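You operate a simulated robot arm through the tools that you are given. There is no shell and no other tool.

You run a simulated robot arm. Do the job below in one go: nothing can be reset, and whatever is moved stays where it is left.

Task
Switch the mains off, unplug the orange cable and wind it back in.
Fine: mains off before the plug comes out; the plug goes in the orange holder; cable brake to FREE to wind, back to LOCK after.

Only the result counts: the job must be done as asked and must still hold three seconds after the hand-in. Knocking over, shifting, dropping, spilling or breaking anything else fails it.

Robot
A 7-joint arm with a two-finger parallel gripper, fixed in place. Base frame: the origin is at the foot of the arm, x ahead of it, y to its left, z up. Lengths are in m, angles in degrees, forces in N, time in s.
Its first joint turns from -166.0 to 166.0 degrees. Payload 4.4 kg.
The TCP is the grasp point between the finger pads, 0.023 m short of the fingertips. In the tool frame z runs along the fingers and y along their closing line. Largest opening 0.094 m; finger width 0.038, thickness 0.01; the body of the gripper, 0.054 by 0.096 m, starts 0.039 m behind the TCP.
Orientation is that of the tool frame in the base frame, as [roll, pitch, yaw] about the fixed x, y, z axes, in that order (R = Rz(yaw) Ry(pitch) Rx(roll)). With the fingers straight down and closing along the base's y, the tool's x points along the base's -x, its y along +y and its z along -z.

Tools
- The arm moves only by the tool jog_arm. Its argument "deltas" is a list of rows, each a list of 7 numbers: the finger opening in m, from 0 to 0.094, then the shift along the tool's x, y, z in m, then the turn, a rotation vector about the tool's x, y, z in degrees. In form: [[jaw, x, y, z, wx, wy, wz], ...]. A call has 1 to 20 rows; each row is the pose to reach, as a shift and turn from the pose commanded when the call began, along the tool's axes at that moment. A row lasts 0.2 s, in which the tool goes at most 0.05 m and 8.6 degrees; a call with a longer step from one row to the next is refused whole, and so is a gripper value outside its range. A pose out of reach is approached as far as the arm can. The call stops where the force on the tool passes 90 N (or 10 N more than at its start, if that is more) or the arm is blocked; 0.2 s more then pass. Each finger travels about 0.072 m/s and halts on what it meets, pressing with about 22 N; the grip force reading is that of the motor and also rises with nothing between the fingers. The clock runs only during rows and for 0.2 s after the last one: add rows that repeat a pose to give the fingers time. The reply holds the time, the measured pose of the TCP, the force on the tool along the base axes, the opening and the grip force, in the units named above and with some noise, with the torque about the TCP (base axes, N m) and any sound that the robot's microphone picked up.
- Cameras (640 x 400 px; columns grow to the right, rows downward): "scene" is fixed at [0.0502, 0.501, 1.6024]; the picture's right is [-0.46, -0.89, 0.00], its down [-0.34, 0.18, -0.92] and it looks along [0.82, -0.42, -0.39] (base axes); focal length 325 px, centre (320, 200). "wrist" rides on the gripper at [0.086, 0.016, -0.075] in the tool frame; the picture's right is [-0.18, 0.98, 0.00], its down [-0.58, -0.11, -0.81] and it looks along [-0.79, -0.15, 0.59] (tool axes); focal length 243 px, centre (320, 200). There is no depth. A picture from a camera that has moved, and an enlarged one, comes with that camera's place and axes in the base frame and with its lens.
- get_image(camera): a new picture of that camera. The clock stands still meanwhile.
- close_up(camera, box): a new picture of the part [left, top, right, bottom] of that camera's present view, enlarged. The clock stands still meanwhile.
- sign_off(): hands the job in; it is judged then, once.

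Places have to be worked out from the pictures, the camera data and where the tool is seen. Open the gripper and draw the arm clear of the work before you hand the job in, unless the task says otherwise.

The tools are called after "Emit:" by a JSON object that holds its "op" and its "data". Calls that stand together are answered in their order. jog_arm: Moves the arm, as the interface text tells. Its arguments: {"type":"object","properties":{"deltas":{"type":"array"}},"required":["deltas"]} The other tools are called the same way: get_image (camera) takes a picture; close_up (camera, box) takes an enlarged picture of a part of a camera's view; sign_off () hands the job in.

At the start:

```text
clock: 0.0
tcp_pos: [0.6518, -0.0052, 1.3863]
ee_rot: [180.0, 0.0, -179.9]
contact_force: [0.4, 0.1, 0.6]
ft_torque: [0.03, 0.04, -0.02]
width: 0.0938
finger_force: 0.0
```

scene: 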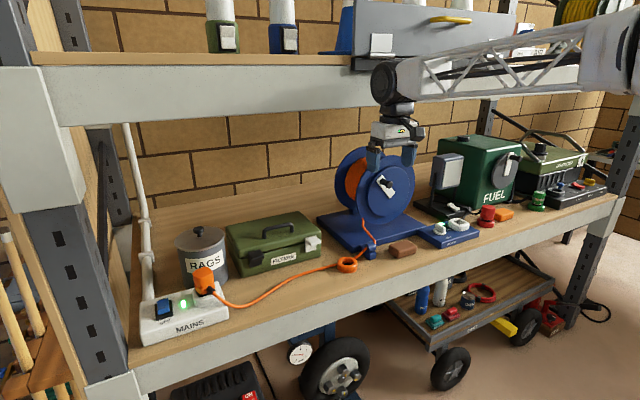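
wrist: 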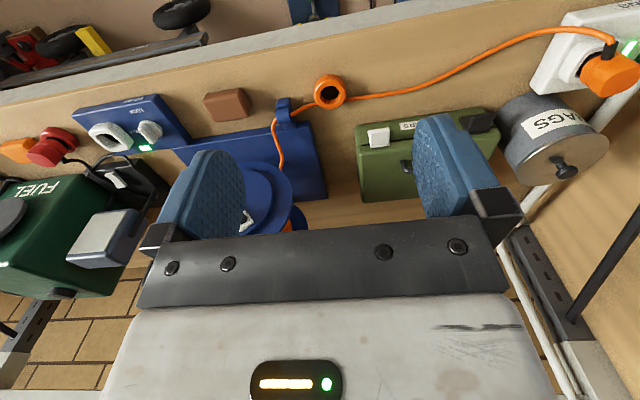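

I'll begin by looking closely at the parts of the bench: the mains strip, the reel and the holder.

Emit:
{"op": "close_up", "data": {"camera": "scene", "box": [130, 220, 290, 350]}}

Emit:
{"op": "close_up", "data": {"camera": "scene", "box": [310, 130, 490, 280]}}

Emit:
{"op": "close_up", "data": {"camera": "wrist", "box": [60, 60, 360, 240]}}

Emit:
{"op": "close_up", "data": {"camera": "wrist", "box": [480, 0, 640, 100]}}

```text
3.08 times, centred on (210, 285) of scene
camera zoom: at [0.0502, 0.501, 1.6024], right [-0.46, -0.89, 0.0], down [-0.34, 0.18, -0.92], along [0.82, -0.42, -0.39], focal length 1000 px, centre (658, -62)
```

zoom: 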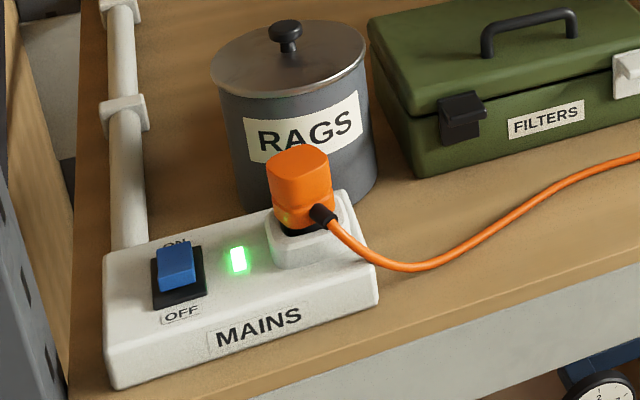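

```text
2.67 times, centred on (400, 205) of scene
camera zoom: at [0.0502, 0.501, 1.6024], right [-0.46, -0.89, 0.0], down [-0.34, 0.18, -0.92], along [0.82, -0.42, -0.39], focal length 866 px, centre (107, 187)
```

zoom: 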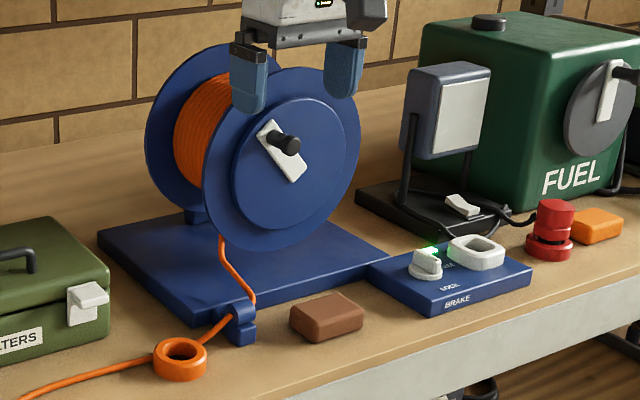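

```text
2.13 times, centred on (210, 150) of wrist
camera zoom: at [0.5653, 0.0112, 1.4586], right [0.18, 0.98, 0.0], down [0.58, -0.11, 0.81], along [0.79, -0.15, -0.59], focal length 518 px, centre (555, 307)
```

zoom: 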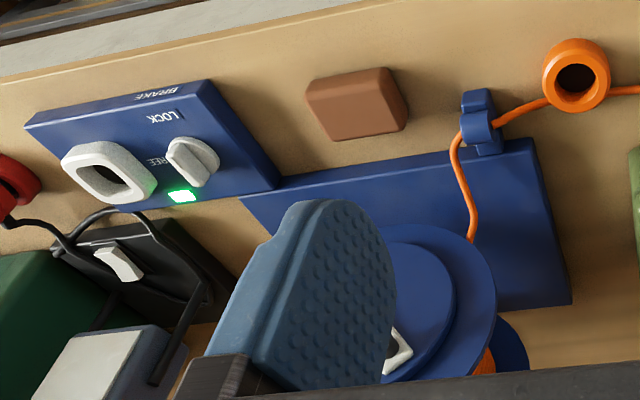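

```text
4.00 times, centred on (560, 50) of wrist
camera zoom: at [0.5653, 0.0112, 1.4586], right [0.18, 0.98, 0.0], down [0.58, -0.11, 0.81], along [0.79, -0.15, -0.59], focal length 970 px, centre (-640, 800)
```

zoom: 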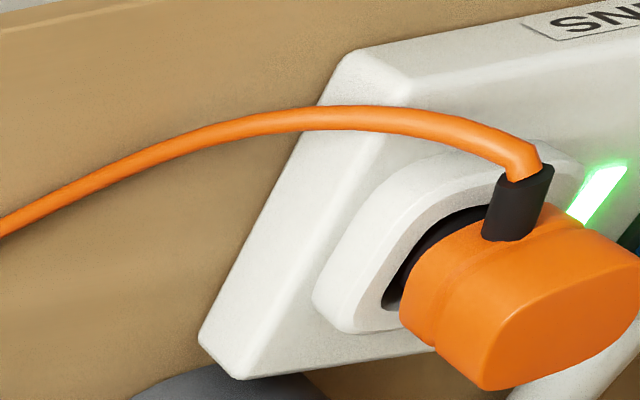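

The triangulated orange ring is near (0.86, -0.02, 0.95) and the plug near (0.85, 0.45, 1.05). I'll lower the hand in free space in front of the bench to get a nearer wrist view.

Emit:
{"op": "jog_arm", "data": {"deltas": [[0.094, 0, 0, 0.045, 0, 0, 0], [0.094, 0, 0, 0.09, 0, 0, 0], [0.094, 0, 0, 0.135, 0, 0, 0], [0.094, 0, 0, 0.18, 0, 0, 0]]}}

Emit:
{"op": "get_image", "data": {"camera": "wrist"}}

Emit:
{"op": "get_image", "data": {"camera": "scene"}}

```text
clock: 1.0
tcp_pos: [0.6508, -0.0053, 1.2019]
ee_rot: [179.9, 0.1, -179.9]
contact_force: [0.3, -0.2, 0.4]
ft_torque: [0.01, 0.03, 0.0]
width: 0.0941
finger_force: 0.1
```

```text
taken
camera wrist: at [0.5651, 0.0102, 1.2754], right [0.18, 0.98, 0.0], down [0.58, -0.11, 0.81], along [0.79, -0.15, -0.59], focal length 243 px, centre (320, 200)
```

wrist: 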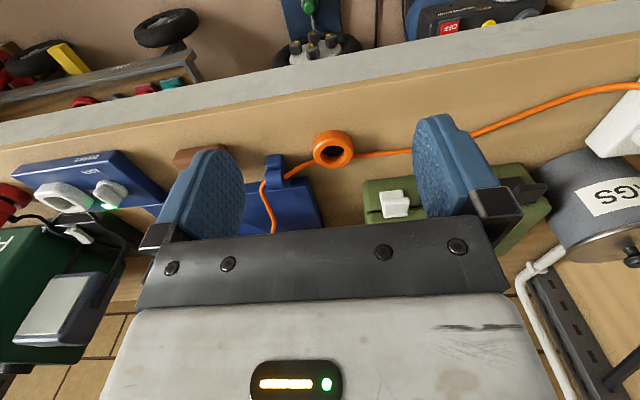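

```text
taken
```

scene: 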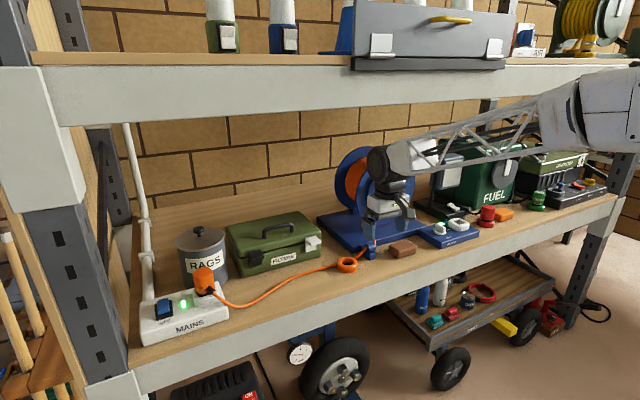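

Emit:
{"op": "close_up", "data": {"camera": "wrist", "box": [240, 110, 420, 220]}}

Emit:
{"op": "close_up", "data": {"camera": "wrist", "box": [0, 130, 180, 242]}}

Emit:
{"op": "close_up", "data": {"camera": "scene", "box": [320, 220, 400, 270]}}

Emit:
{"op": "close_up", "data": {"camera": "scene", "box": [410, 200, 520, 260]}}

```text
3.56 times, centred on (330, 165) of wrist
camera zoom: at [0.5651, 0.0102, 1.2754], right [0.18, 0.98, 0.0], down [0.58, -0.11, 0.81], along [0.79, -0.15, -0.59], focal length 863 px, centre (284, 324)
```

zoom: 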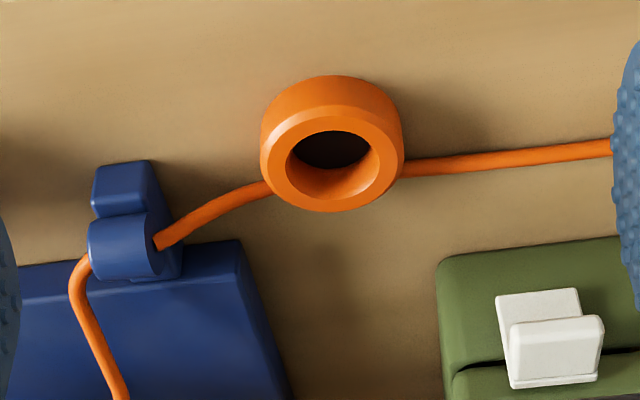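

```text
3.56 times, centred on (90, 186) of wrist
camera zoom: at [0.5651, 0.0102, 1.2754], right [0.18, 0.98, 0.0], down [0.58, -0.11, 0.81], along [0.79, -0.15, -0.59], focal length 863 px, centre (1138, 250)
```

zoom: 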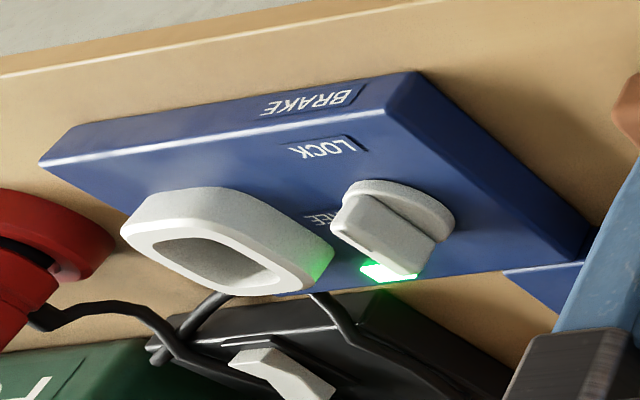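

```text
8.00 times, centred on (360, 245) of scene
camera zoom: at [0.0502, 0.501, 1.6024], right [-0.46, -0.89, 0.0], down [-0.34, 0.18, -0.92], along [0.82, -0.42, -0.39], focal length 2599 px, centre (0, -160)
```

zoom: 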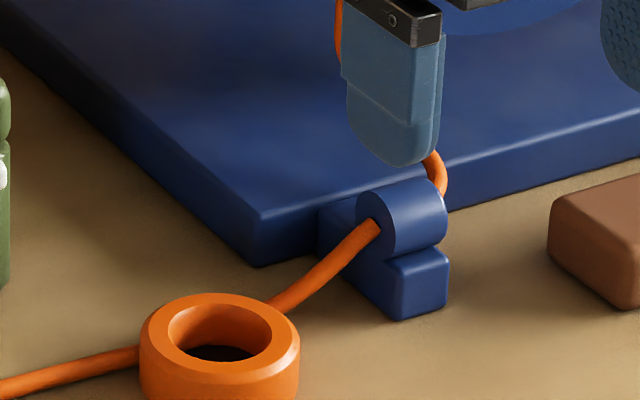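

```text
5.82 times, centred on (465, 230) of scene
camera zoom: at [0.0502, 0.501, 1.6024], right [-0.46, -0.89, 0.0], down [-0.34, 0.18, -0.92], along [0.82, -0.42, -0.39], focal length 1890 px, centre (-524, 26)
```

zoom: 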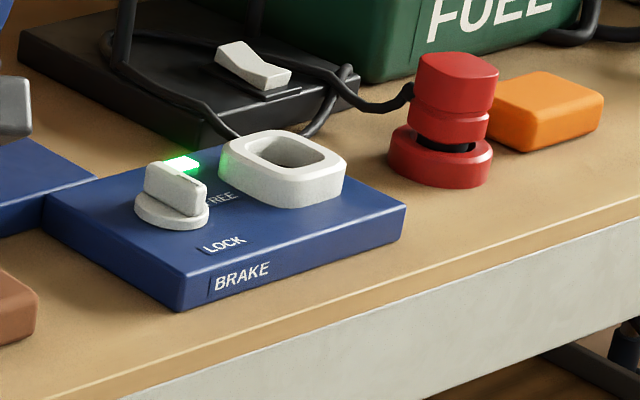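

The red and green plugs sit in rings of their own colour, so the orange ring by the reel guide is the orange holder. Next I'll slide left to look at the mains strip.

Emit:
{"op": "jog_arm", "data": {"deltas": [[0.094, 0, 0.048, 0, 0, 0, 0], [0.094, 0, 0.096, 0, 0, 0, 0], [0.094, 0, 0.144, 0, 0, 0, 0], [0.094, 0, 0.192, 0, 0, 0, 0], [0.094, 0, 0.24, 0, 0, 0, 0], [0.094, 0, 0.288, 0, 0, 0, 0], [0.094, 0, 0.336, 0, 0, 0, 0], [0.094, 0, 0.384, 0, 0, 0, 0], [0.094, 0, 0.432, 0, 0, 0, 0], [0.094, 0, 0.48, 0, 0, 0, 0]]}}

Emit:
{"op": "get_image", "data": {"camera": "wrist"}}

Emit:
{"op": "get_image", "data": {"camera": "scene"}}

```text
clock: 3.2
tcp_pos: [0.6521, 0.4753, 1.2062]
ee_rot: [179.9, 0.1, 180.0]
contact_force: [-0.1, 0.1, -0.1]
ft_torque: [-0.03, -0.01, 0.01]
width: 0.0938
finger_force: 0.3
```

```text
taken
camera wrist: at [0.5661, 0.4915, 1.2795], right [0.18, 0.98, 0.0], down [0.58, -0.11, 0.81], along [0.79, -0.15, -0.59], focal length 243 px, centre (320, 200)
```

wrist: 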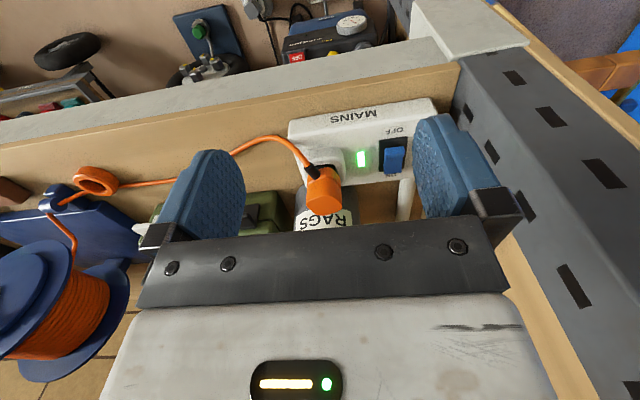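

```text
taken
```

scene: 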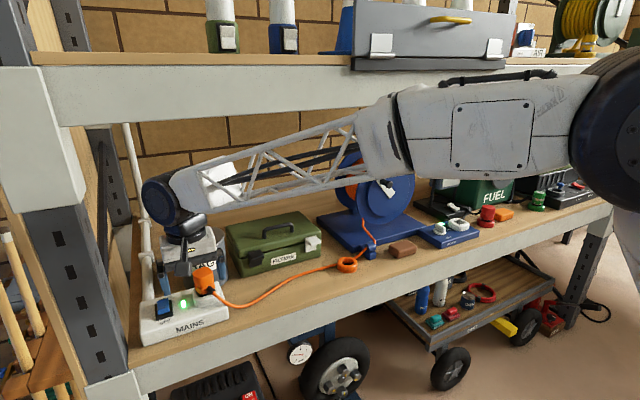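

Emit:
{"op": "close_up", "data": {"camera": "wrist", "box": [270, 90, 450, 202]}}

Emit:
{"op": "close_up", "data": {"camera": "scene", "box": [130, 260, 240, 350]}}

```text
3.56 times, centred on (360, 146) of wrist
camera zoom: at [0.5661, 0.4915, 1.2795], right [0.18, 0.98, 0.0], down [0.58, -0.11, 0.81], along [0.79, -0.15, -0.59], focal length 863 px, centre (178, 392)
```

zoom: 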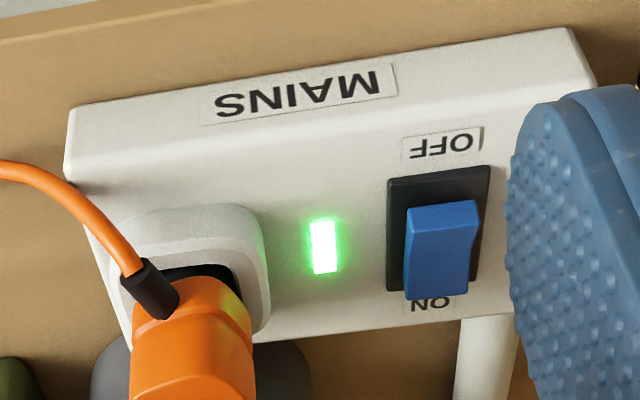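

```text
4.44 times, centred on (185, 305) of scene
camera zoom: at [0.0502, 0.501, 1.6024], right [-0.46, -0.89, 0.0], down [-0.34, 0.18, -0.92], along [0.82, -0.42, -0.39], focal length 1444 px, centre (920, -267)
```

zoom: 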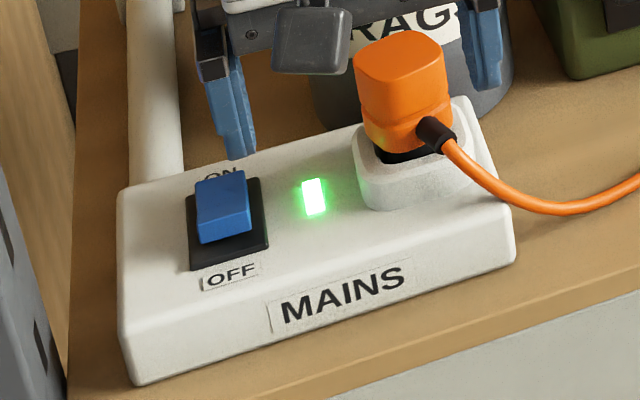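

The switch block sits at roughly (0.855, 0.556, 1.01), with ON at the back and OFF at the front. I'll tilt the hand back about its y axis so the wrist camera looks more steeply down and I can see what kind of switch it is.

Emit:
{"op": "jog_arm", "data": {"deltas": [[0.094, 0, 0.0, 0, 0, 8, 0], [0.094, 0, 0.0, 0, 0, 16, 0], [0.094, 0, 0.02, 0, 0, 24, 0], [0.094, -0.02, 0.04, 0, 0, 32, 0], [0.094, -0.04, 0.06, 0, 0, 32, 0]]}}

Emit:
{"op": "get_image", "data": {"camera": "wrist"}}

Emit:
{"op": "get_image", "data": {"camera": "scene"}}

```text
clock: 4.4
tcp_pos: [0.6911, 0.5327, 1.2068]
ee_rot: [-180.0, -31.9, -179.9]
contact_force: [1.3, 0.3, -0.1]
ft_torque: [0.0, -0.02, -0.03]
width: 0.0941
finger_force: 0.0
```

```text
taken
camera wrist: at [0.659, 0.5486, 1.3146], right [0.16, 0.98, -0.1], down [0.92, -0.11, 0.38], along [0.36, -0.15, -0.92], focal length 243 px, centre (320, 200)
```

wrist: 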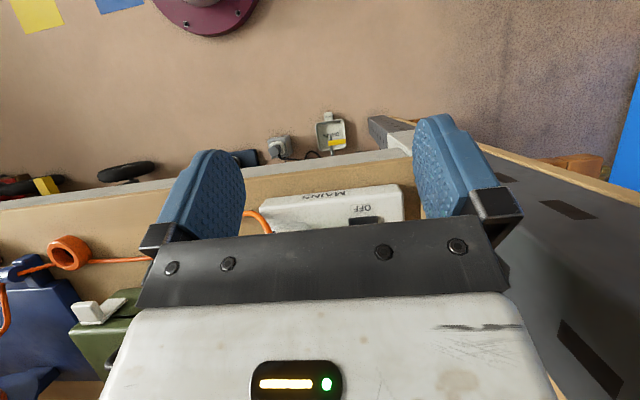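

```text
taken
```

scene: 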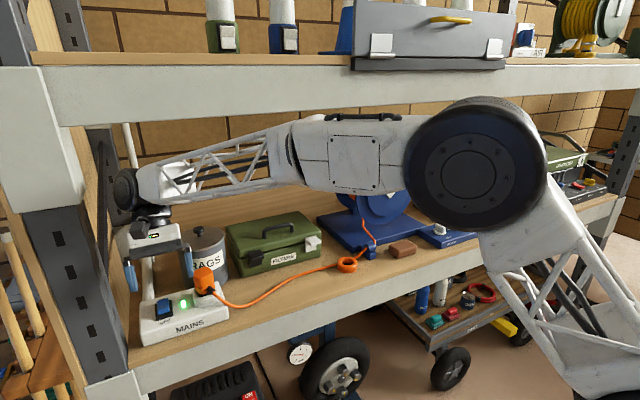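

The palm hides the lower half of the tilted view. I'll go back to fingers-down and hover closer, around (0.80, 0.53, 1.12), so the switch shows between the fingers.

Emit:
{"op": "jog_arm", "data": {"deltas": [[0.094, 0, 0, 0, 0, -8, 0], [0.094, -0.0346, 0, 0.004, 0, -16, 0], [0.094, -0.0692, 0, 0.008, 0, -24, 0], [0.094, -0.1038, 0, 0.012, 0, -31.9, 0], [0.094, -0.1385, 0, 0.016, 0, -31.9, 0]]}}

Emit:
{"op": "get_image", "data": {"camera": "wrist"}}

Emit:
{"op": "get_image", "data": {"camera": "scene"}}

```text
clock: 5.6
tcp_pos: [0.801, 0.5343, 1.1206]
ee_rot: [180.0, -0.1, -180.0]
contact_force: [1.1, 0.1, 0.0]
ft_torque: [0.01, 0.01, 0.0]
width: 0.0939
finger_force: 0.1
```

```text
taken
camera wrist: at [0.7153, 0.5505, 1.1938], right [0.18, 0.98, 0.0], down [0.58, -0.11, 0.81], along [0.79, -0.15, -0.59], focal length 243 px, centre (320, 200)
```

wrist: 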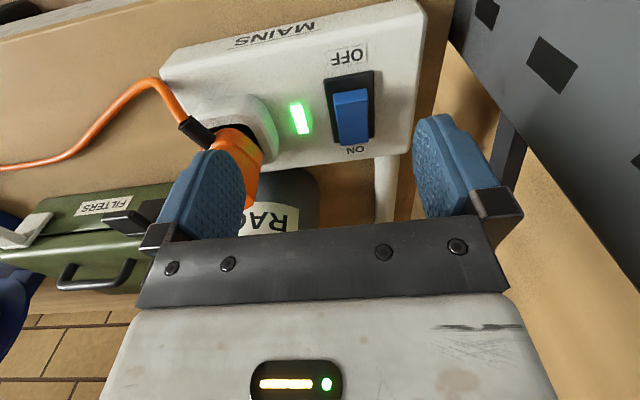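

```text
taken
```

scene: 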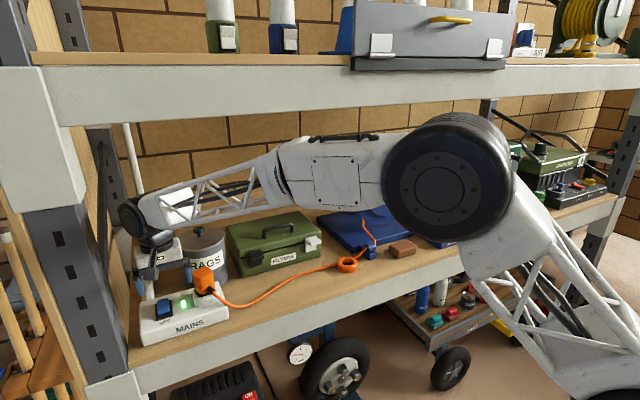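

Emit:
{"op": "close_up", "data": {"camera": "wrist", "box": [290, 30, 420, 170]}}

Emit:
{"op": "close_up", "data": {"camera": "wrist", "box": [140, 60, 300, 180]}}

Emit:
{"op": "close_up", "data": {"camera": "scene", "box": [110, 180, 230, 280]}}

```text
2.86 times, centred on (355, 100) of wrist
camera zoom: at [0.7153, 0.5505, 1.1938], right [0.18, 0.98, 0.0], down [0.58, -0.11, 0.81], along [0.79, -0.15, -0.59], focal length 693 px, centre (220, 486)
```

zoom: 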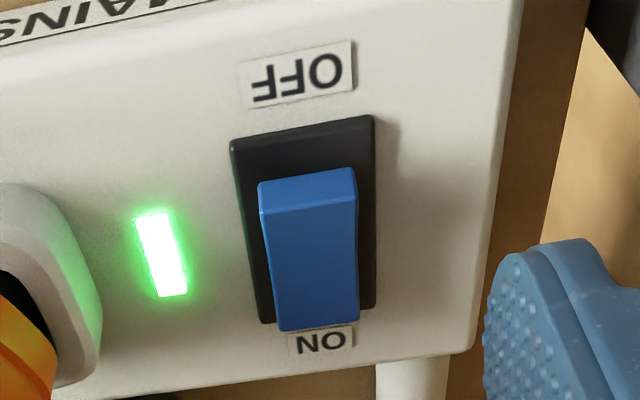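

```text
3.33 times, centred on (220, 120) of wrist
camera zoom: at [0.7153, 0.5505, 1.1938], right [0.18, 0.98, 0.0], down [0.58, -0.11, 0.81], along [0.79, -0.15, -0.59], focal length 809 px, centre (653, 467)
```

zoom: 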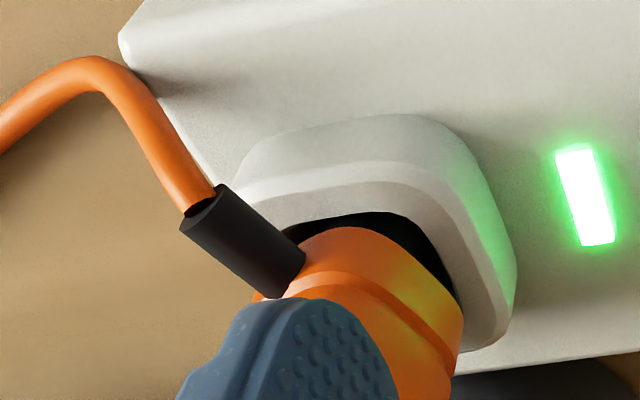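

```text
4.00 times, centred on (170, 230) of scene
camera zoom: at [0.0502, 0.501, 1.6024], right [-0.46, -0.89, 0.0], down [-0.34, 0.18, -0.92], along [0.82, -0.42, -0.39], focal length 1300 px, centre (920, 80)
```

zoom: 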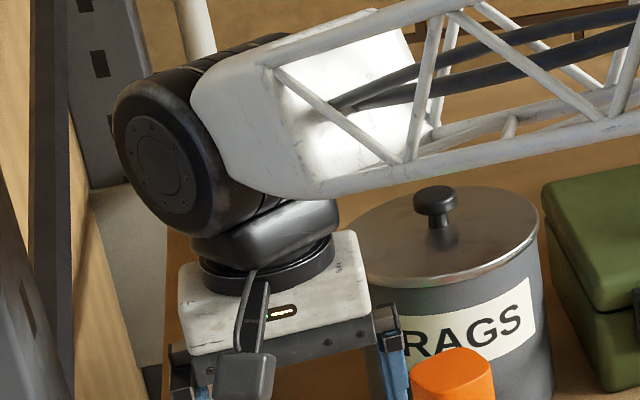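

From the two wrist views, the block is a rocker centred near (0.850, 0.555). Its OFF (front) side stands high at z≈1.03 and its ON side low at z≈1.01, so I'll close the fingers and hover over the OFF side.

Emit:
{"op": "jog_arm", "data": {"deltas": [[0.0, 0, 0, 0, 0, 0, 0], [0.0, 0, 0, 0, 0, 0, 0], [0.0, 0, 0, 0, 0, 0, 0], [0.0, 0, 0, 0, 0, 0, 0], [0.0, -0.012, 0.01, 0.01, 0, 0, 0], [0.0, -0.024, 0.0205, 0.035, 0, 0, 0]]}}

Emit:
{"op": "get_image", "data": {"camera": "wrist"}}

Emit:
{"op": "close_up", "data": {"camera": "scene", "box": [110, 230, 230, 330]}}

```text
clock: 7.0
tcp_pos: [0.8236, 0.554, 1.0836]
ee_rot: [180.0, -0.1, 179.9]
contact_force: [-0.2, 0.2, 0.6]
ft_torque: [0.02, 0.0, -0.02]
width: 0.0
finger_force: 22.3
```

```text
taken
camera wrist: at [0.7386, 0.5701, 1.1572], right [0.18, 0.98, 0.0], down [0.58, -0.11, 0.81], along [0.79, -0.15, -0.59], focal length 243 px, centre (320, 200)
```

wrist: 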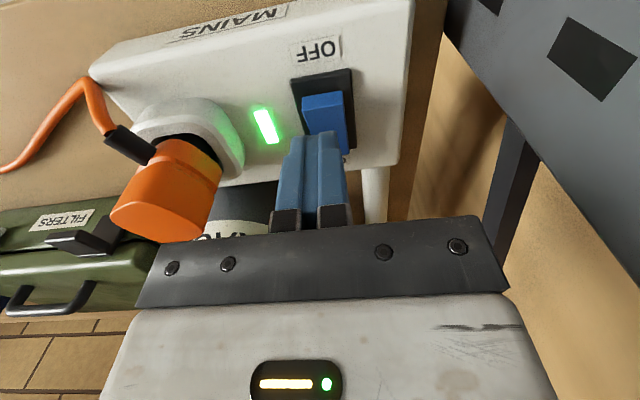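

```text
4.00 times, centred on (170, 280) of scene
camera zoom: at [0.0502, 0.501, 1.6024], right [-0.46, -0.89, 0.0], down [-0.34, 0.18, -0.92], along [0.82, -0.42, -0.39], focal length 1300 px, centre (920, -120)
```

zoom: 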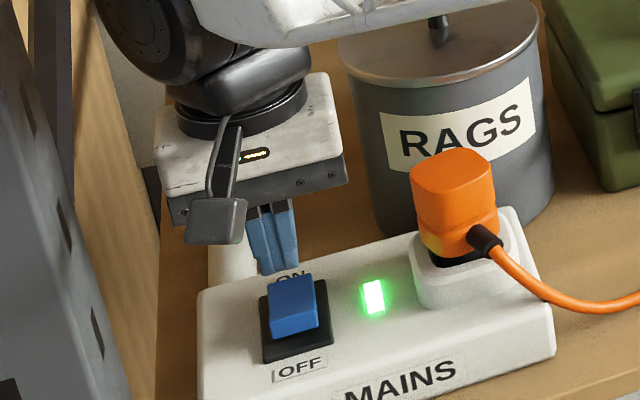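

The closed tips are at about z=1.06 over the front half of the rocker. Now I'll press straight down.

Emit:
{"op": "jog_arm", "data": {"deltas": [[0.0, 0, 0, 0.015, 0, 0, 0], [0.0, 0, 0, 0.025, 0, 0, 0], [0.0, 0, 0, 0.032, 0, 0, 0], [0.0, 0, 0, 0.039, 0, 0, 0], [0.0, 0, 0, 0.046, 0, 0, 0], [0.0, 0, 0, 0.052, 0, 0, 0]]}}

Emit:
{"op": "get_image", "data": {"camera": "wrist"}}

Emit:
{"op": "close_up", "data": {"camera": "scene", "box": [110, 230, 230, 330]}}

```text
clock: 8.4
tcp_pos: [0.8244, 0.5563, 1.0341]
ee_rot: [179.8, 0.0, 180.0]
contact_force: [-7.1, -6.3, 18.0]
ft_torque: [-0.2, 0.22, 0.0]
width: 0.0
finger_force: 22.0
```

```text
taken
camera wrist: at [0.7394, 0.572, 1.1073], right [0.18, 0.98, 0.0], down [0.58, -0.11, 0.81], along [0.79, -0.15, -0.59], focal length 243 px, centre (320, 200)
```

wrist: 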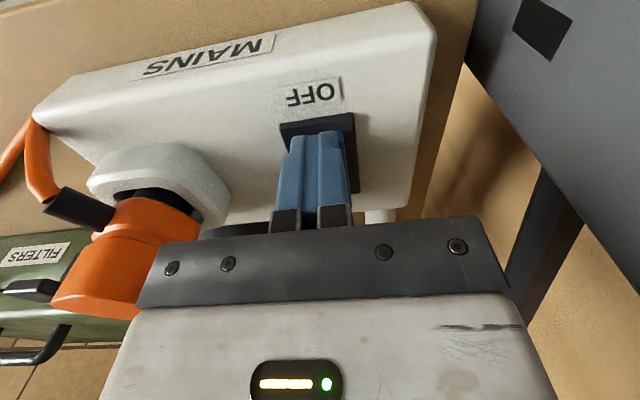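

```text
4.00 times, centred on (170, 280) of scene
camera zoom: at [0.0502, 0.501, 1.6024], right [-0.46, -0.89, 0.0], down [-0.34, 0.18, -0.92], along [0.82, -0.42, -0.39], focal length 1300 px, centre (920, -120)
```

zoom: 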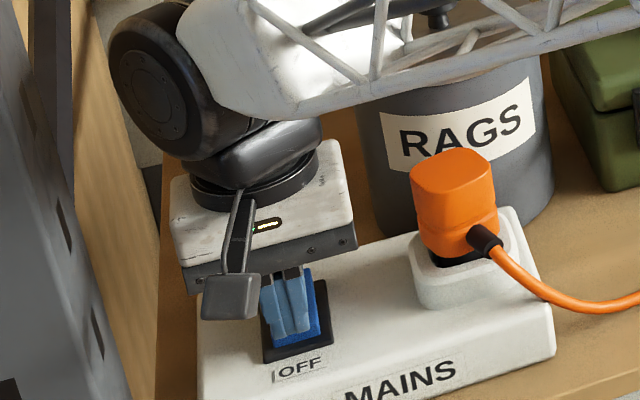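

The green lamp has gone out, so the rocker has tipped to OFF. I'll lift off, open the fingers and verify.

Emit:
{"op": "jog_arm", "data": {"deltas": [[0.0, 0, 0, -0.04, 0, 0, 0], [0.0, 0, 0, -0.08, 0, 0, 0], [0.0, 0, 0, -0.12, 0, 0, 0], [0.05, 0.02, 0, -0.14, 0, 0, 0], [0.094, 0.03, 0, -0.14, 0, 0, 0], [0.094, 0.03, 0, -0.14, 0, 0, 0], [0.094, 0.03, 0, -0.14, 0, 0, 0]]}}

Emit:
{"op": "get_image", "data": {"camera": "wrist"}}

Emit:
{"op": "close_up", "data": {"camera": "scene", "box": [130, 230, 250, 330]}}

```text
clock: 10.0
tcp_pos: [0.7918, 0.5553, 1.1729]
ee_rot: [-180.0, 0.0, -180.0]
contact_force: [0.9, 0.9, 0.8]
ft_torque: [0.04, -0.03, 0.01]
width: 0.0942
finger_force: 0.1
```

```text
taken
camera wrist: at [0.7077, 0.5723, 1.246], right [0.18, 0.98, 0.0], down [0.58, -0.11, 0.81], along [0.79, -0.15, -0.59], focal length 243 px, centre (320, 200)
```

wrist: 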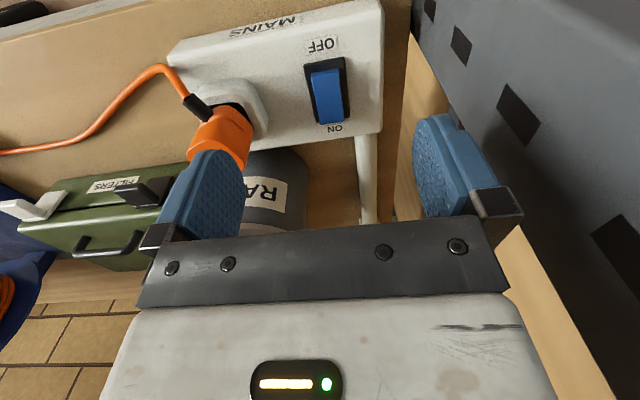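

```text
4.00 times, centred on (190, 280) of scene
camera zoom: at [0.0502, 0.501, 1.6024], right [-0.46, -0.89, 0.0], down [-0.34, 0.18, -0.92], along [0.82, -0.42, -0.39], focal length 1300 px, centre (840, -120)
```

zoom: 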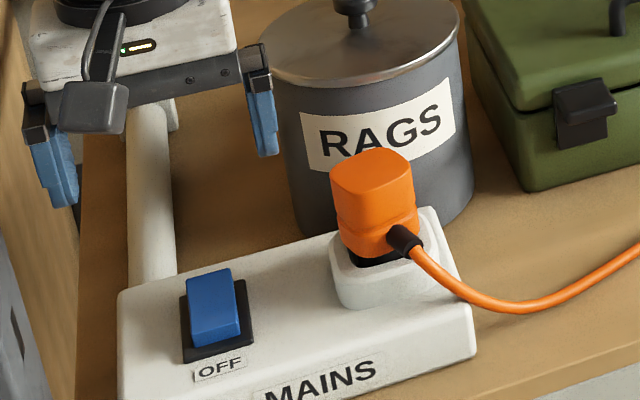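

The rocker now shows OFF and the lamp is dark. Next I'll shift right so the plug appears between the fingers and I can measure its pose.

Emit:
{"op": "jog_arm", "data": {"deltas": [[0.094, 0.01, -0.05, -0.02, 0, 0, 0], [0.094, 0.01, -0.1, -0.02, 0, 0, 0], [0.094, 0.01, -0.1, -0.02, 0, 0, 0]]}}

Emit:
{"op": "get_image", "data": {"camera": "wrist"}}

Emit:
{"op": "close_up", "data": {"camera": "wrist", "box": [240, 70, 420, 220]}}

Emit:
{"op": "close_up", "data": {"camera": "scene", "box": [180, 250, 240, 310]}}

```text
refused: row 1 steps farther than a row can; nothing moved
```

```text
taken
camera wrist: at [0.7077, 0.5723, 1.246], right [0.18, 0.98, 0.0], down [0.58, -0.11, 0.81], along [0.79, -0.15, -0.59], focal length 243 px, centre (320, 200)
```

wrist: 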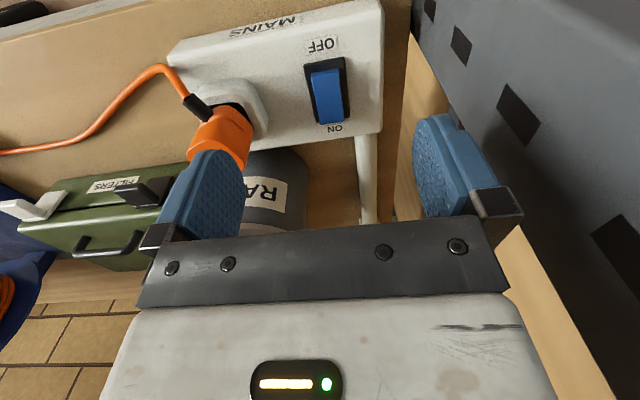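

```text
2.67 times, centred on (330, 145) of wrist
camera zoom: at [0.7077, 0.5723, 1.246], right [0.18, 0.98, 0.0], down [0.58, -0.11, 0.81], along [0.79, -0.15, -0.59], focal length 647 px, centre (293, 347)
```

zoom: 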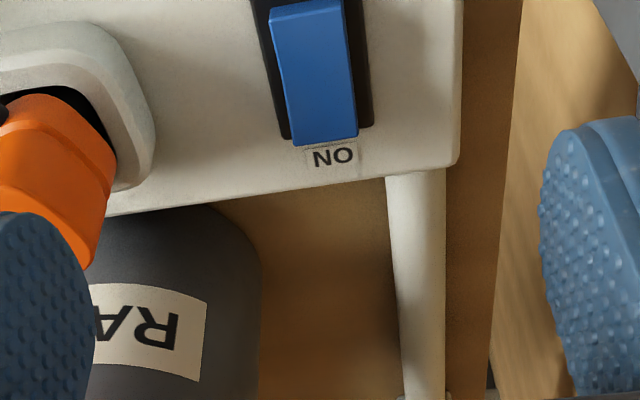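

```text
6.67 times, centred on (210, 280) of scene
camera zoom: at [0.0502, 0.501, 1.6024], right [-0.46, -0.89, 0.0], down [-0.34, 0.18, -0.92], along [0.82, -0.42, -0.39], focal length 2166 px, centre (1053, -333)
```

zoom: 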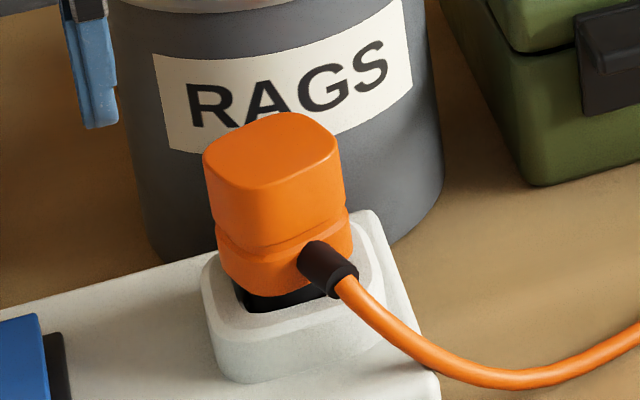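

The first row was just over the 5 cm step limit, so nothing moved. I'll redo the shift in smaller steps.

Emit:
{"op": "jog_arm", "data": {"deltas": [[0.094, 0.005, -0.035, -0.01, 0, 0, 0], [0.094, 0.01, -0.07, -0.02, 0, 0, 0], [0.094, 0.01, -0.105, -0.02, 0, 0, 0], [0.094, 0.01, -0.105, -0.02, 0, 0, 0]]}}

Emit:
{"op": "get_image", "data": {"camera": "wrist"}}

Emit:
{"op": "close_up", "data": {"camera": "wrist", "box": [230, 70, 430, 220]}}

```text
clock: 11.0
tcp_pos: [0.7803, 0.4486, 1.1891]
ee_rot: [180.0, -0.2, 179.9]
contact_force: [-0.2, -0.5, -0.6]
ft_torque: [0.01, -0.03, 0.02]
width: 0.0942
finger_force: 0.2
```

```text
taken
camera wrist: at [0.6957, 0.4651, 1.2628], right [0.18, 0.98, 0.0], down [0.58, -0.11, 0.81], along [0.79, -0.15, -0.59], focal length 243 px, centre (320, 200)
```

wrist: 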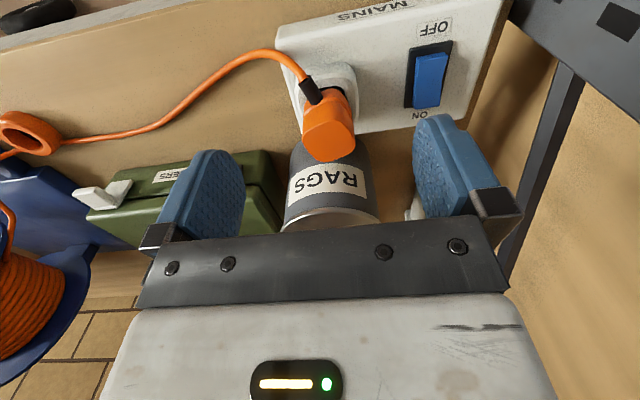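

```text
2.67 times, centred on (330, 145) of wrist
camera zoom: at [0.6957, 0.4651, 1.2628], right [0.18, 0.98, 0.0], down [0.58, -0.11, 0.81], along [0.79, -0.15, -0.59], focal length 647 px, centre (293, 347)
```

zoom: 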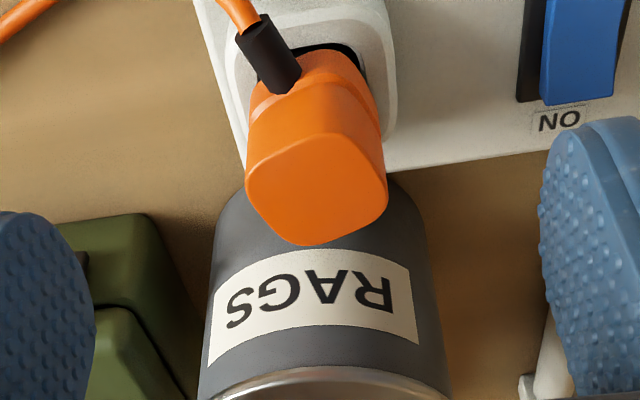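

The plug's top is near (0.852, 0.446, 1.075), yawed about +12° (its cord relief leaves mostly toward -x). I'll hover above it with matching yaw and check the alignment before descending.

Emit:
{"op": "jog_arm", "data": {"deltas": [[0.094, -0.023, -0.001, 0.02, 0, 0, -4], [0.094, -0.046, -0.002, 0.04, 0, 0, -8], [0.094, -0.068, -0.0025, 0.056, 0, 0, -12], [0.094, -0.068, -0.0025, 0.056, 0, 0, -12]]}}

Emit:
{"op": "get_image", "data": {"camera": "wrist"}}

Emit:
{"op": "close_up", "data": {"camera": "wrist", "box": [220, 50, 420, 220]}}

Emit:
{"op": "close_up", "data": {"camera": "scene", "box": [150, 180, 270, 310]}}

```text
clock: 12.0
tcp_pos: [0.8497, 0.4473, 1.1345]
ee_rot: [180.0, -0.1, -167.9]
contact_force: [0.1, 0.0, 0.1]
ft_torque: [0.0, 0.03, 0.03]
width: 0.0939
finger_force: 0.1
```

```text
taken
camera wrist: at [0.763, 0.4446, 1.2081], right [-0.02, 1.0, 0.0], down [0.59, 0.01, 0.81], along [0.81, 0.02, -0.59], focal length 243 px, centre (320, 200)
```

wrist: 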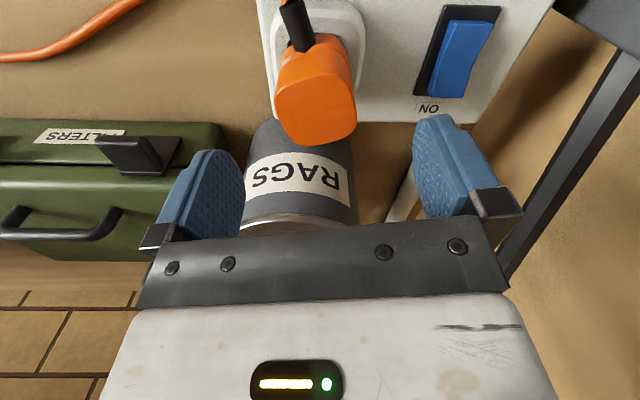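

```text
2.35 times, centred on (320, 135) of wrist
camera zoom: at [0.763, 0.4446, 1.2081], right [-0.02, 1.0, 0.0], down [0.59, 0.01, 0.81], along [0.81, 0.02, -0.59], focal length 571 px, centre (320, 353)
```

zoom: 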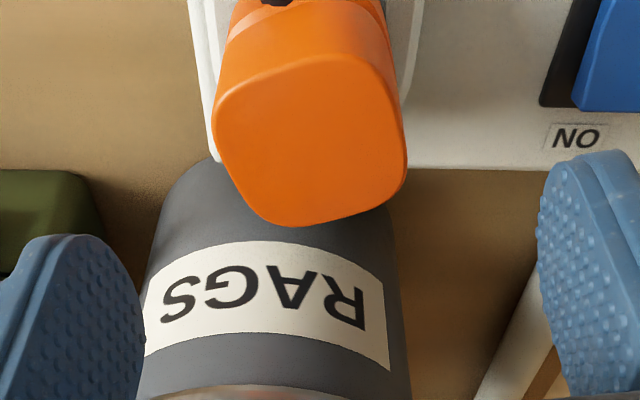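

```text
3.08 times, centred on (210, 245) of scene
camera zoom: at [0.0502, 0.501, 1.6024], right [-0.46, -0.89, 0.0], down [-0.34, 0.18, -0.92], along [0.82, -0.42, -0.39], focal length 1000 px, centre (658, 62)
```

zoom: 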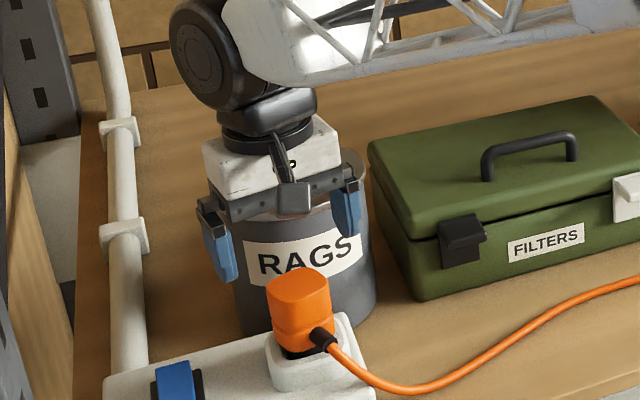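

The plug centre is confirmed at about (0.853, 0.446), with its yaw nearer 17°. The can's front is at x≈0.97, so there is clearance. I'll add 5° of yaw, descend around the plug body and close.

Emit:
{"op": "jog_arm", "data": {"deltas": [[0.094, -0.002, 0, 0.02, 0, 0, -3], [0.094, -0.003, 0, 0.045, 0, 0, -5.5], [0.094, -0.003, 0, 0.07, 0, 0, -5.5], [0.094, -0.003, 0, 0.08, 0, 0, -5.5], [0.094, -0.003, 0, 0.08, 0, 0, -5.5]]}}

Emit:
{"op": "get_image", "data": {"camera": "wrist"}}

Emit:
{"op": "close_up", "data": {"camera": "scene", "box": [150, 220, 250, 310]}}

```text
clock: 13.2
tcp_pos: [0.8517, 0.451, 1.0555]
ee_rot: [180.0, -0.1, -162.5]
contact_force: [-0.7, 0.1, -0.2]
ft_torque: [0.01, -0.02, -0.03]
width: 0.0942
finger_force: 0.2
```

```text
taken
camera wrist: at [0.7663, 0.4399, 1.1292], right [-0.12, 0.99, 0.0], down [0.59, 0.07, 0.81], along [0.8, 0.1, -0.59], focal length 243 px, centre (320, 200)
```

wrist: 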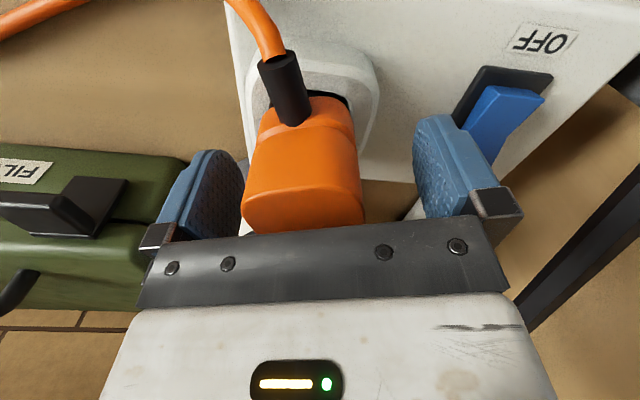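

```text
4.44 times, centred on (200, 265) of scene
camera zoom: at [0.0502, 0.501, 1.6024], right [-0.46, -0.89, 0.0], down [-0.34, 0.18, -0.92], along [0.82, -0.42, -0.39], focal length 1444 px, centre (853, -89)
```

zoom: 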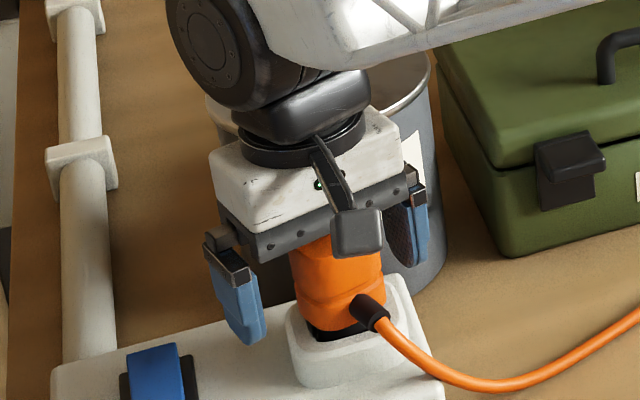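

The plug lies between the fingers but about 6 mm toward -y of centre. I'll shift to centre on it and close.

Emit:
{"op": "jog_arm", "data": {"deltas": [[0.094, 0, -0.006, 0.0, 0, 0, 0], [0.07, 0, -0.006, 0.0, 0, 0, 0], [0.05, 0, -0.006, 0, 0, 0, 0], [0.02, 0, -0.006, 0, 0, 0, 0], [0.02, 0, -0.006, 0, 0, 0, 0], [0.02, 0, -0.006, 0, 0, 0, 0]]}}

Emit:
{"op": "get_image", "data": {"camera": "wrist"}}

Emit:
{"op": "close_up", "data": {"camera": "scene", "box": [150, 220, 250, 310]}}

```text
clock: 14.6
tcp_pos: [0.8552, 0.4446, 1.0569]
ee_rot: [180.0, 0.0, -162.4]
contact_force: [-0.1, 4.1, 3.9]
ft_torque: [0.11, 0.05, -0.03]
width: 0.0465
finger_force: 22.0
```

```text
taken
camera wrist: at [0.7686, 0.4333, 1.1298], right [-0.12, 0.99, 0.0], down [0.59, 0.07, 0.81], along [0.8, 0.1, -0.59], focal length 243 px, centre (320, 200)
```

wrist: 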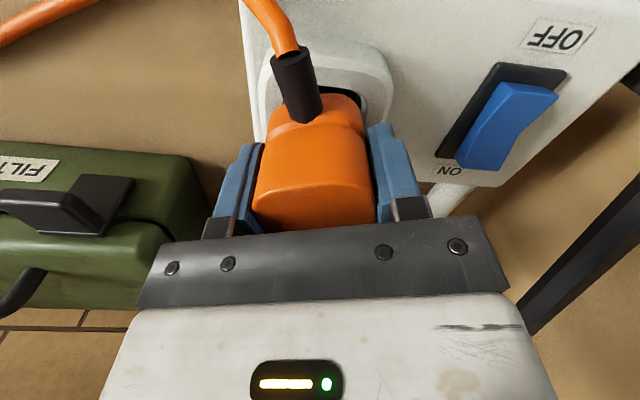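

```text
4.44 times, centred on (200, 265) of scene
camera zoom: at [0.0502, 0.501, 1.6024], right [-0.46, -0.89, 0.0], down [-0.34, 0.18, -0.92], along [0.82, -0.42, -0.39], focal length 1444 px, centre (853, -89)
```

zoom: 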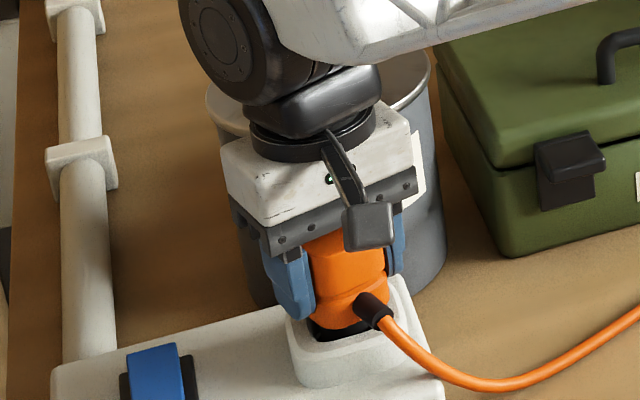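

The plug is gripped at 46.5 mm with 22 N, well centred. I'll pull straight up in small steps.

Emit:
{"op": "jog_arm", "data": {"deltas": [[0.02, 0, 0, -0.005, 0, 0, 0], [0.02, 0, 0, -0.012, 0, 0, 0], [0.02, 0, 0, -0.02, 0, 0, 0], [0.02, 0, 0, -0.03, 0, 0, 0], [0.02, 0, 0, -0.04, 0, 0, 0], [0.02, 0, 0, -0.05, 0, 0, 0]]}}

Emit:
{"op": "get_image", "data": {"camera": "wrist"}}

Emit:
{"op": "close_up", "data": {"camera": "scene", "box": [150, 200, 270, 310]}}

```text
clock: 16.0
tcp_pos: [0.8561, 0.4425, 1.1058]
ee_rot: [-180.0, -0.1, -162.5]
contact_force: [-0.6, 0.2, -1.3]
ft_torque: [0.0, -0.02, 0.04]
width: 0.0461
finger_force: 22.1
```

```text
taken
camera wrist: at [0.7694, 0.4331, 1.1786], right [-0.12, 0.99, 0.0], down [0.59, 0.07, 0.81], along [0.8, 0.1, -0.59], focal length 243 px, centre (320, 200)
```

wrist: 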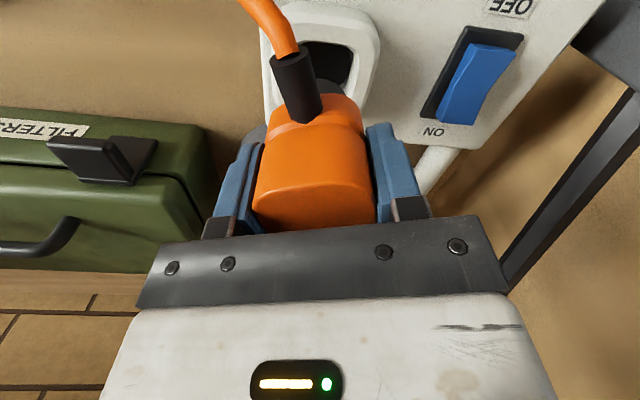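

```text
3.64 times, centred on (210, 255) of scene
camera zoom: at [0.0502, 0.501, 1.6024], right [-0.46, -0.89, 0.0], down [-0.34, 0.18, -0.92], along [0.82, -0.42, -0.39], focal length 1182 px, centre (720, 0)
```

zoom: 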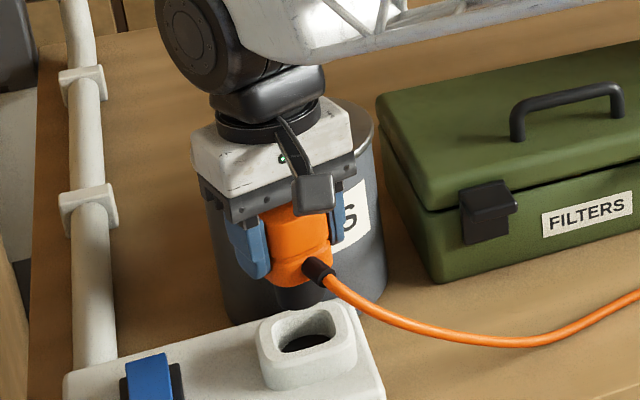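

The plug is clear of the socket. I'll lift it to about z=1.16, pull it out in front and carry it right toward the ring, stopping partway to check the cable.

Emit:
{"op": "jog_arm", "data": {"deltas": [[0.02, 0.0331, -0.0118, -0.027, 0, 0, 0], [0.02, 0.0662, -0.0237, -0.054, 0, 0, 0], [0.02, 0.0791, -0.0646, -0.054, 0, 0, 0], [0.02, 0.092, -0.1055, -0.054, 0, 0, 0], [0.02, 0.1049, -0.1464, -0.054, 0, 0, 0], [0.02, 0.1178, -0.1873, -0.054, 0, 0, 0], [0.02, 0.1307, -0.2281, -0.054, 0, 0, 0], [0.02, 0.1436, -0.269, -0.054, 0, 0, 0], [0.02, 0.1565, -0.3099, -0.054, 0, 0, 0]]}}

Emit:
{"op": "get_image", "data": {"camera": "wrist"}}

Emit:
{"op": "get_image", "data": {"camera": "scene"}}

```text
clock: 18.0
tcp_pos: [0.7991, 0.1013, 1.1567]
ee_rot: [-180.0, 0.0, -162.6]
contact_force: [-0.7, -1.3, -1.5]
ft_torque: [0.04, -0.02, -0.02]
width: 0.0463
finger_force: 22.1
```

```text
taken
camera wrist: at [0.7129, 0.0899, 1.2314], right [-0.12, 0.99, 0.0], down [0.59, 0.07, 0.8], along [0.8, 0.1, -0.59], focal length 243 px, centre (320, 200)
```

wrist: 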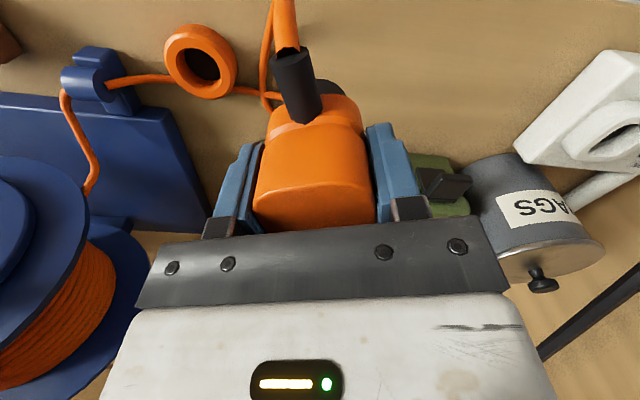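

```text
taken
```

scene: 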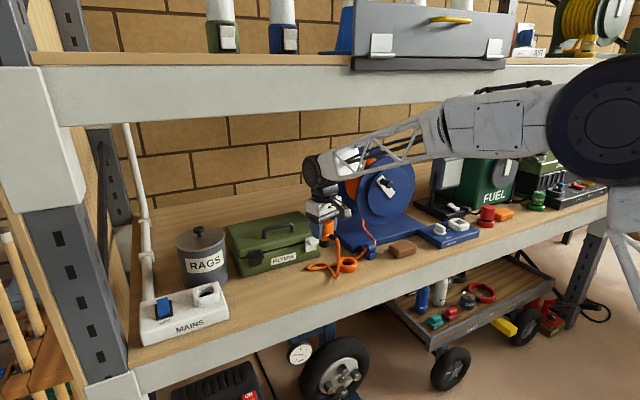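

The cable is slack and coiling near the ring. I'll take close-ups to locate the ring and the reel parts precisely.

Emit:
{"op": "close_up", "data": {"camera": "wrist", "box": [0, 0, 320, 200]}}

Emit:
{"op": "close_up", "data": {"camera": "scene", "box": [290, 140, 490, 280]}}

```text
2.00 times, centred on (160, 100) of wrist
camera zoom: at [0.7129, 0.0899, 1.2314], right [-0.12, 0.99, 0.0], down [0.59, 0.07, 0.8], along [0.8, 0.1, -0.59], focal length 485 px, centre (640, 400)
```

zoom: 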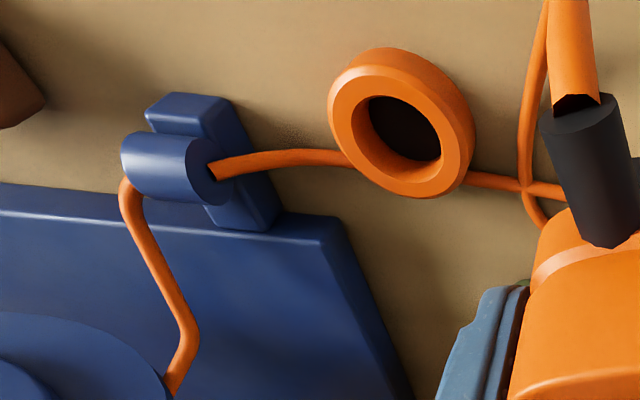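

```text
2.86 times, centred on (390, 210) of scene
camera zoom: at [0.0502, 0.501, 1.6024], right [-0.46, -0.89, 0.0], down [-0.34, 0.18, -0.92], along [0.82, -0.42, -0.39], focal length 928 px, centre (120, 171)
```

zoom: 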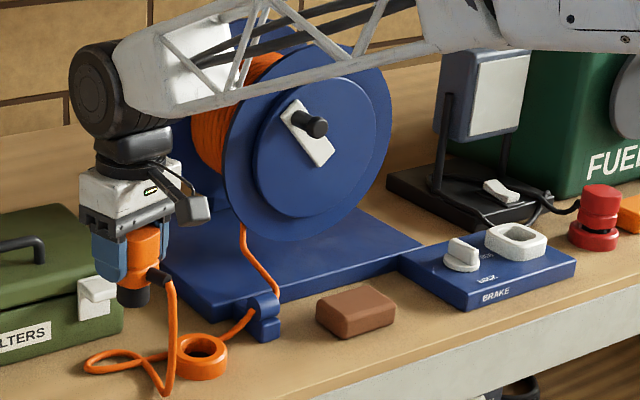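

The ring's hole centre works out at (0.849, -0.019) with its top at about z=0.962, and the plug's black neck hangs about 57 mm below the TCP. I'll carry it over the ring, yawing so the cord exits partly toward the guide.

Emit:
{"op": "jog_arm", "data": {"deltas": [[0.02, -0.003, -0.035, 0, 0, 0, -7], [0.02, -0.006, -0.07, 0, 0, 0, -14], [0.02, -0.009, -0.105, 0.01, 0, 0, -21], [0.02, -0.0116, -0.1296, 0.03, 0, 0, -27.5], [0.02, -0.0116, -0.1296, 0.045, 0, 0, -27.5], [0.02, -0.0116, -0.1296, 0.045, 0, 0, -27.5]]}}

Emit:
{"op": "get_image", "data": {"camera": "wrist"}}

Emit:
{"op": "close_up", "data": {"camera": "scene", "box": [300, 180, 420, 280]}}

```text
clock: 19.4
tcp_pos: [0.8521, -0.0174, 1.1127]
ee_rot: [179.9, -0.1, -135.1]
contact_force: [-0.5, 0.3, -1.4]
ft_torque: [-0.01, 0.0, 0.02]
width: 0.0464
finger_force: 22.7
```

```text
taken
camera wrist: at [0.7804, -0.0676, 1.1862], right [-0.57, 0.82, 0.0], down [0.49, 0.33, 0.81], along [0.66, 0.46, -0.59], focal length 243 px, centre (320, 200)
```

wrist: 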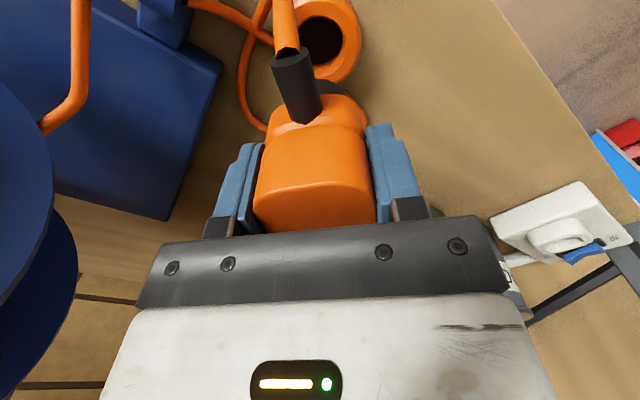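

```text
4.00 times, centred on (360, 230) of scene
camera zoom: at [0.0502, 0.501, 1.6024], right [-0.46, -0.89, 0.0], down [-0.34, 0.18, -0.92], along [0.82, -0.42, -0.39], focal length 1300 px, centre (160, 80)
```

zoom: 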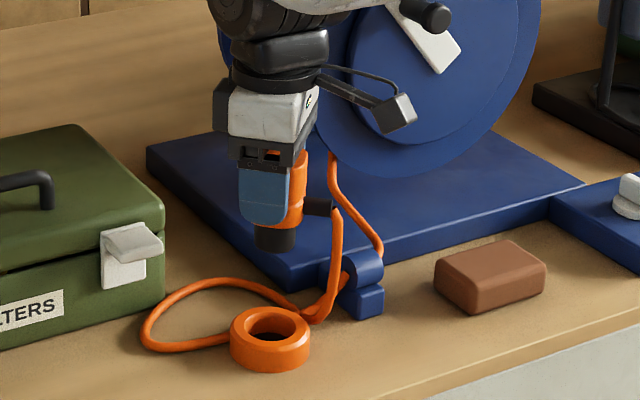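

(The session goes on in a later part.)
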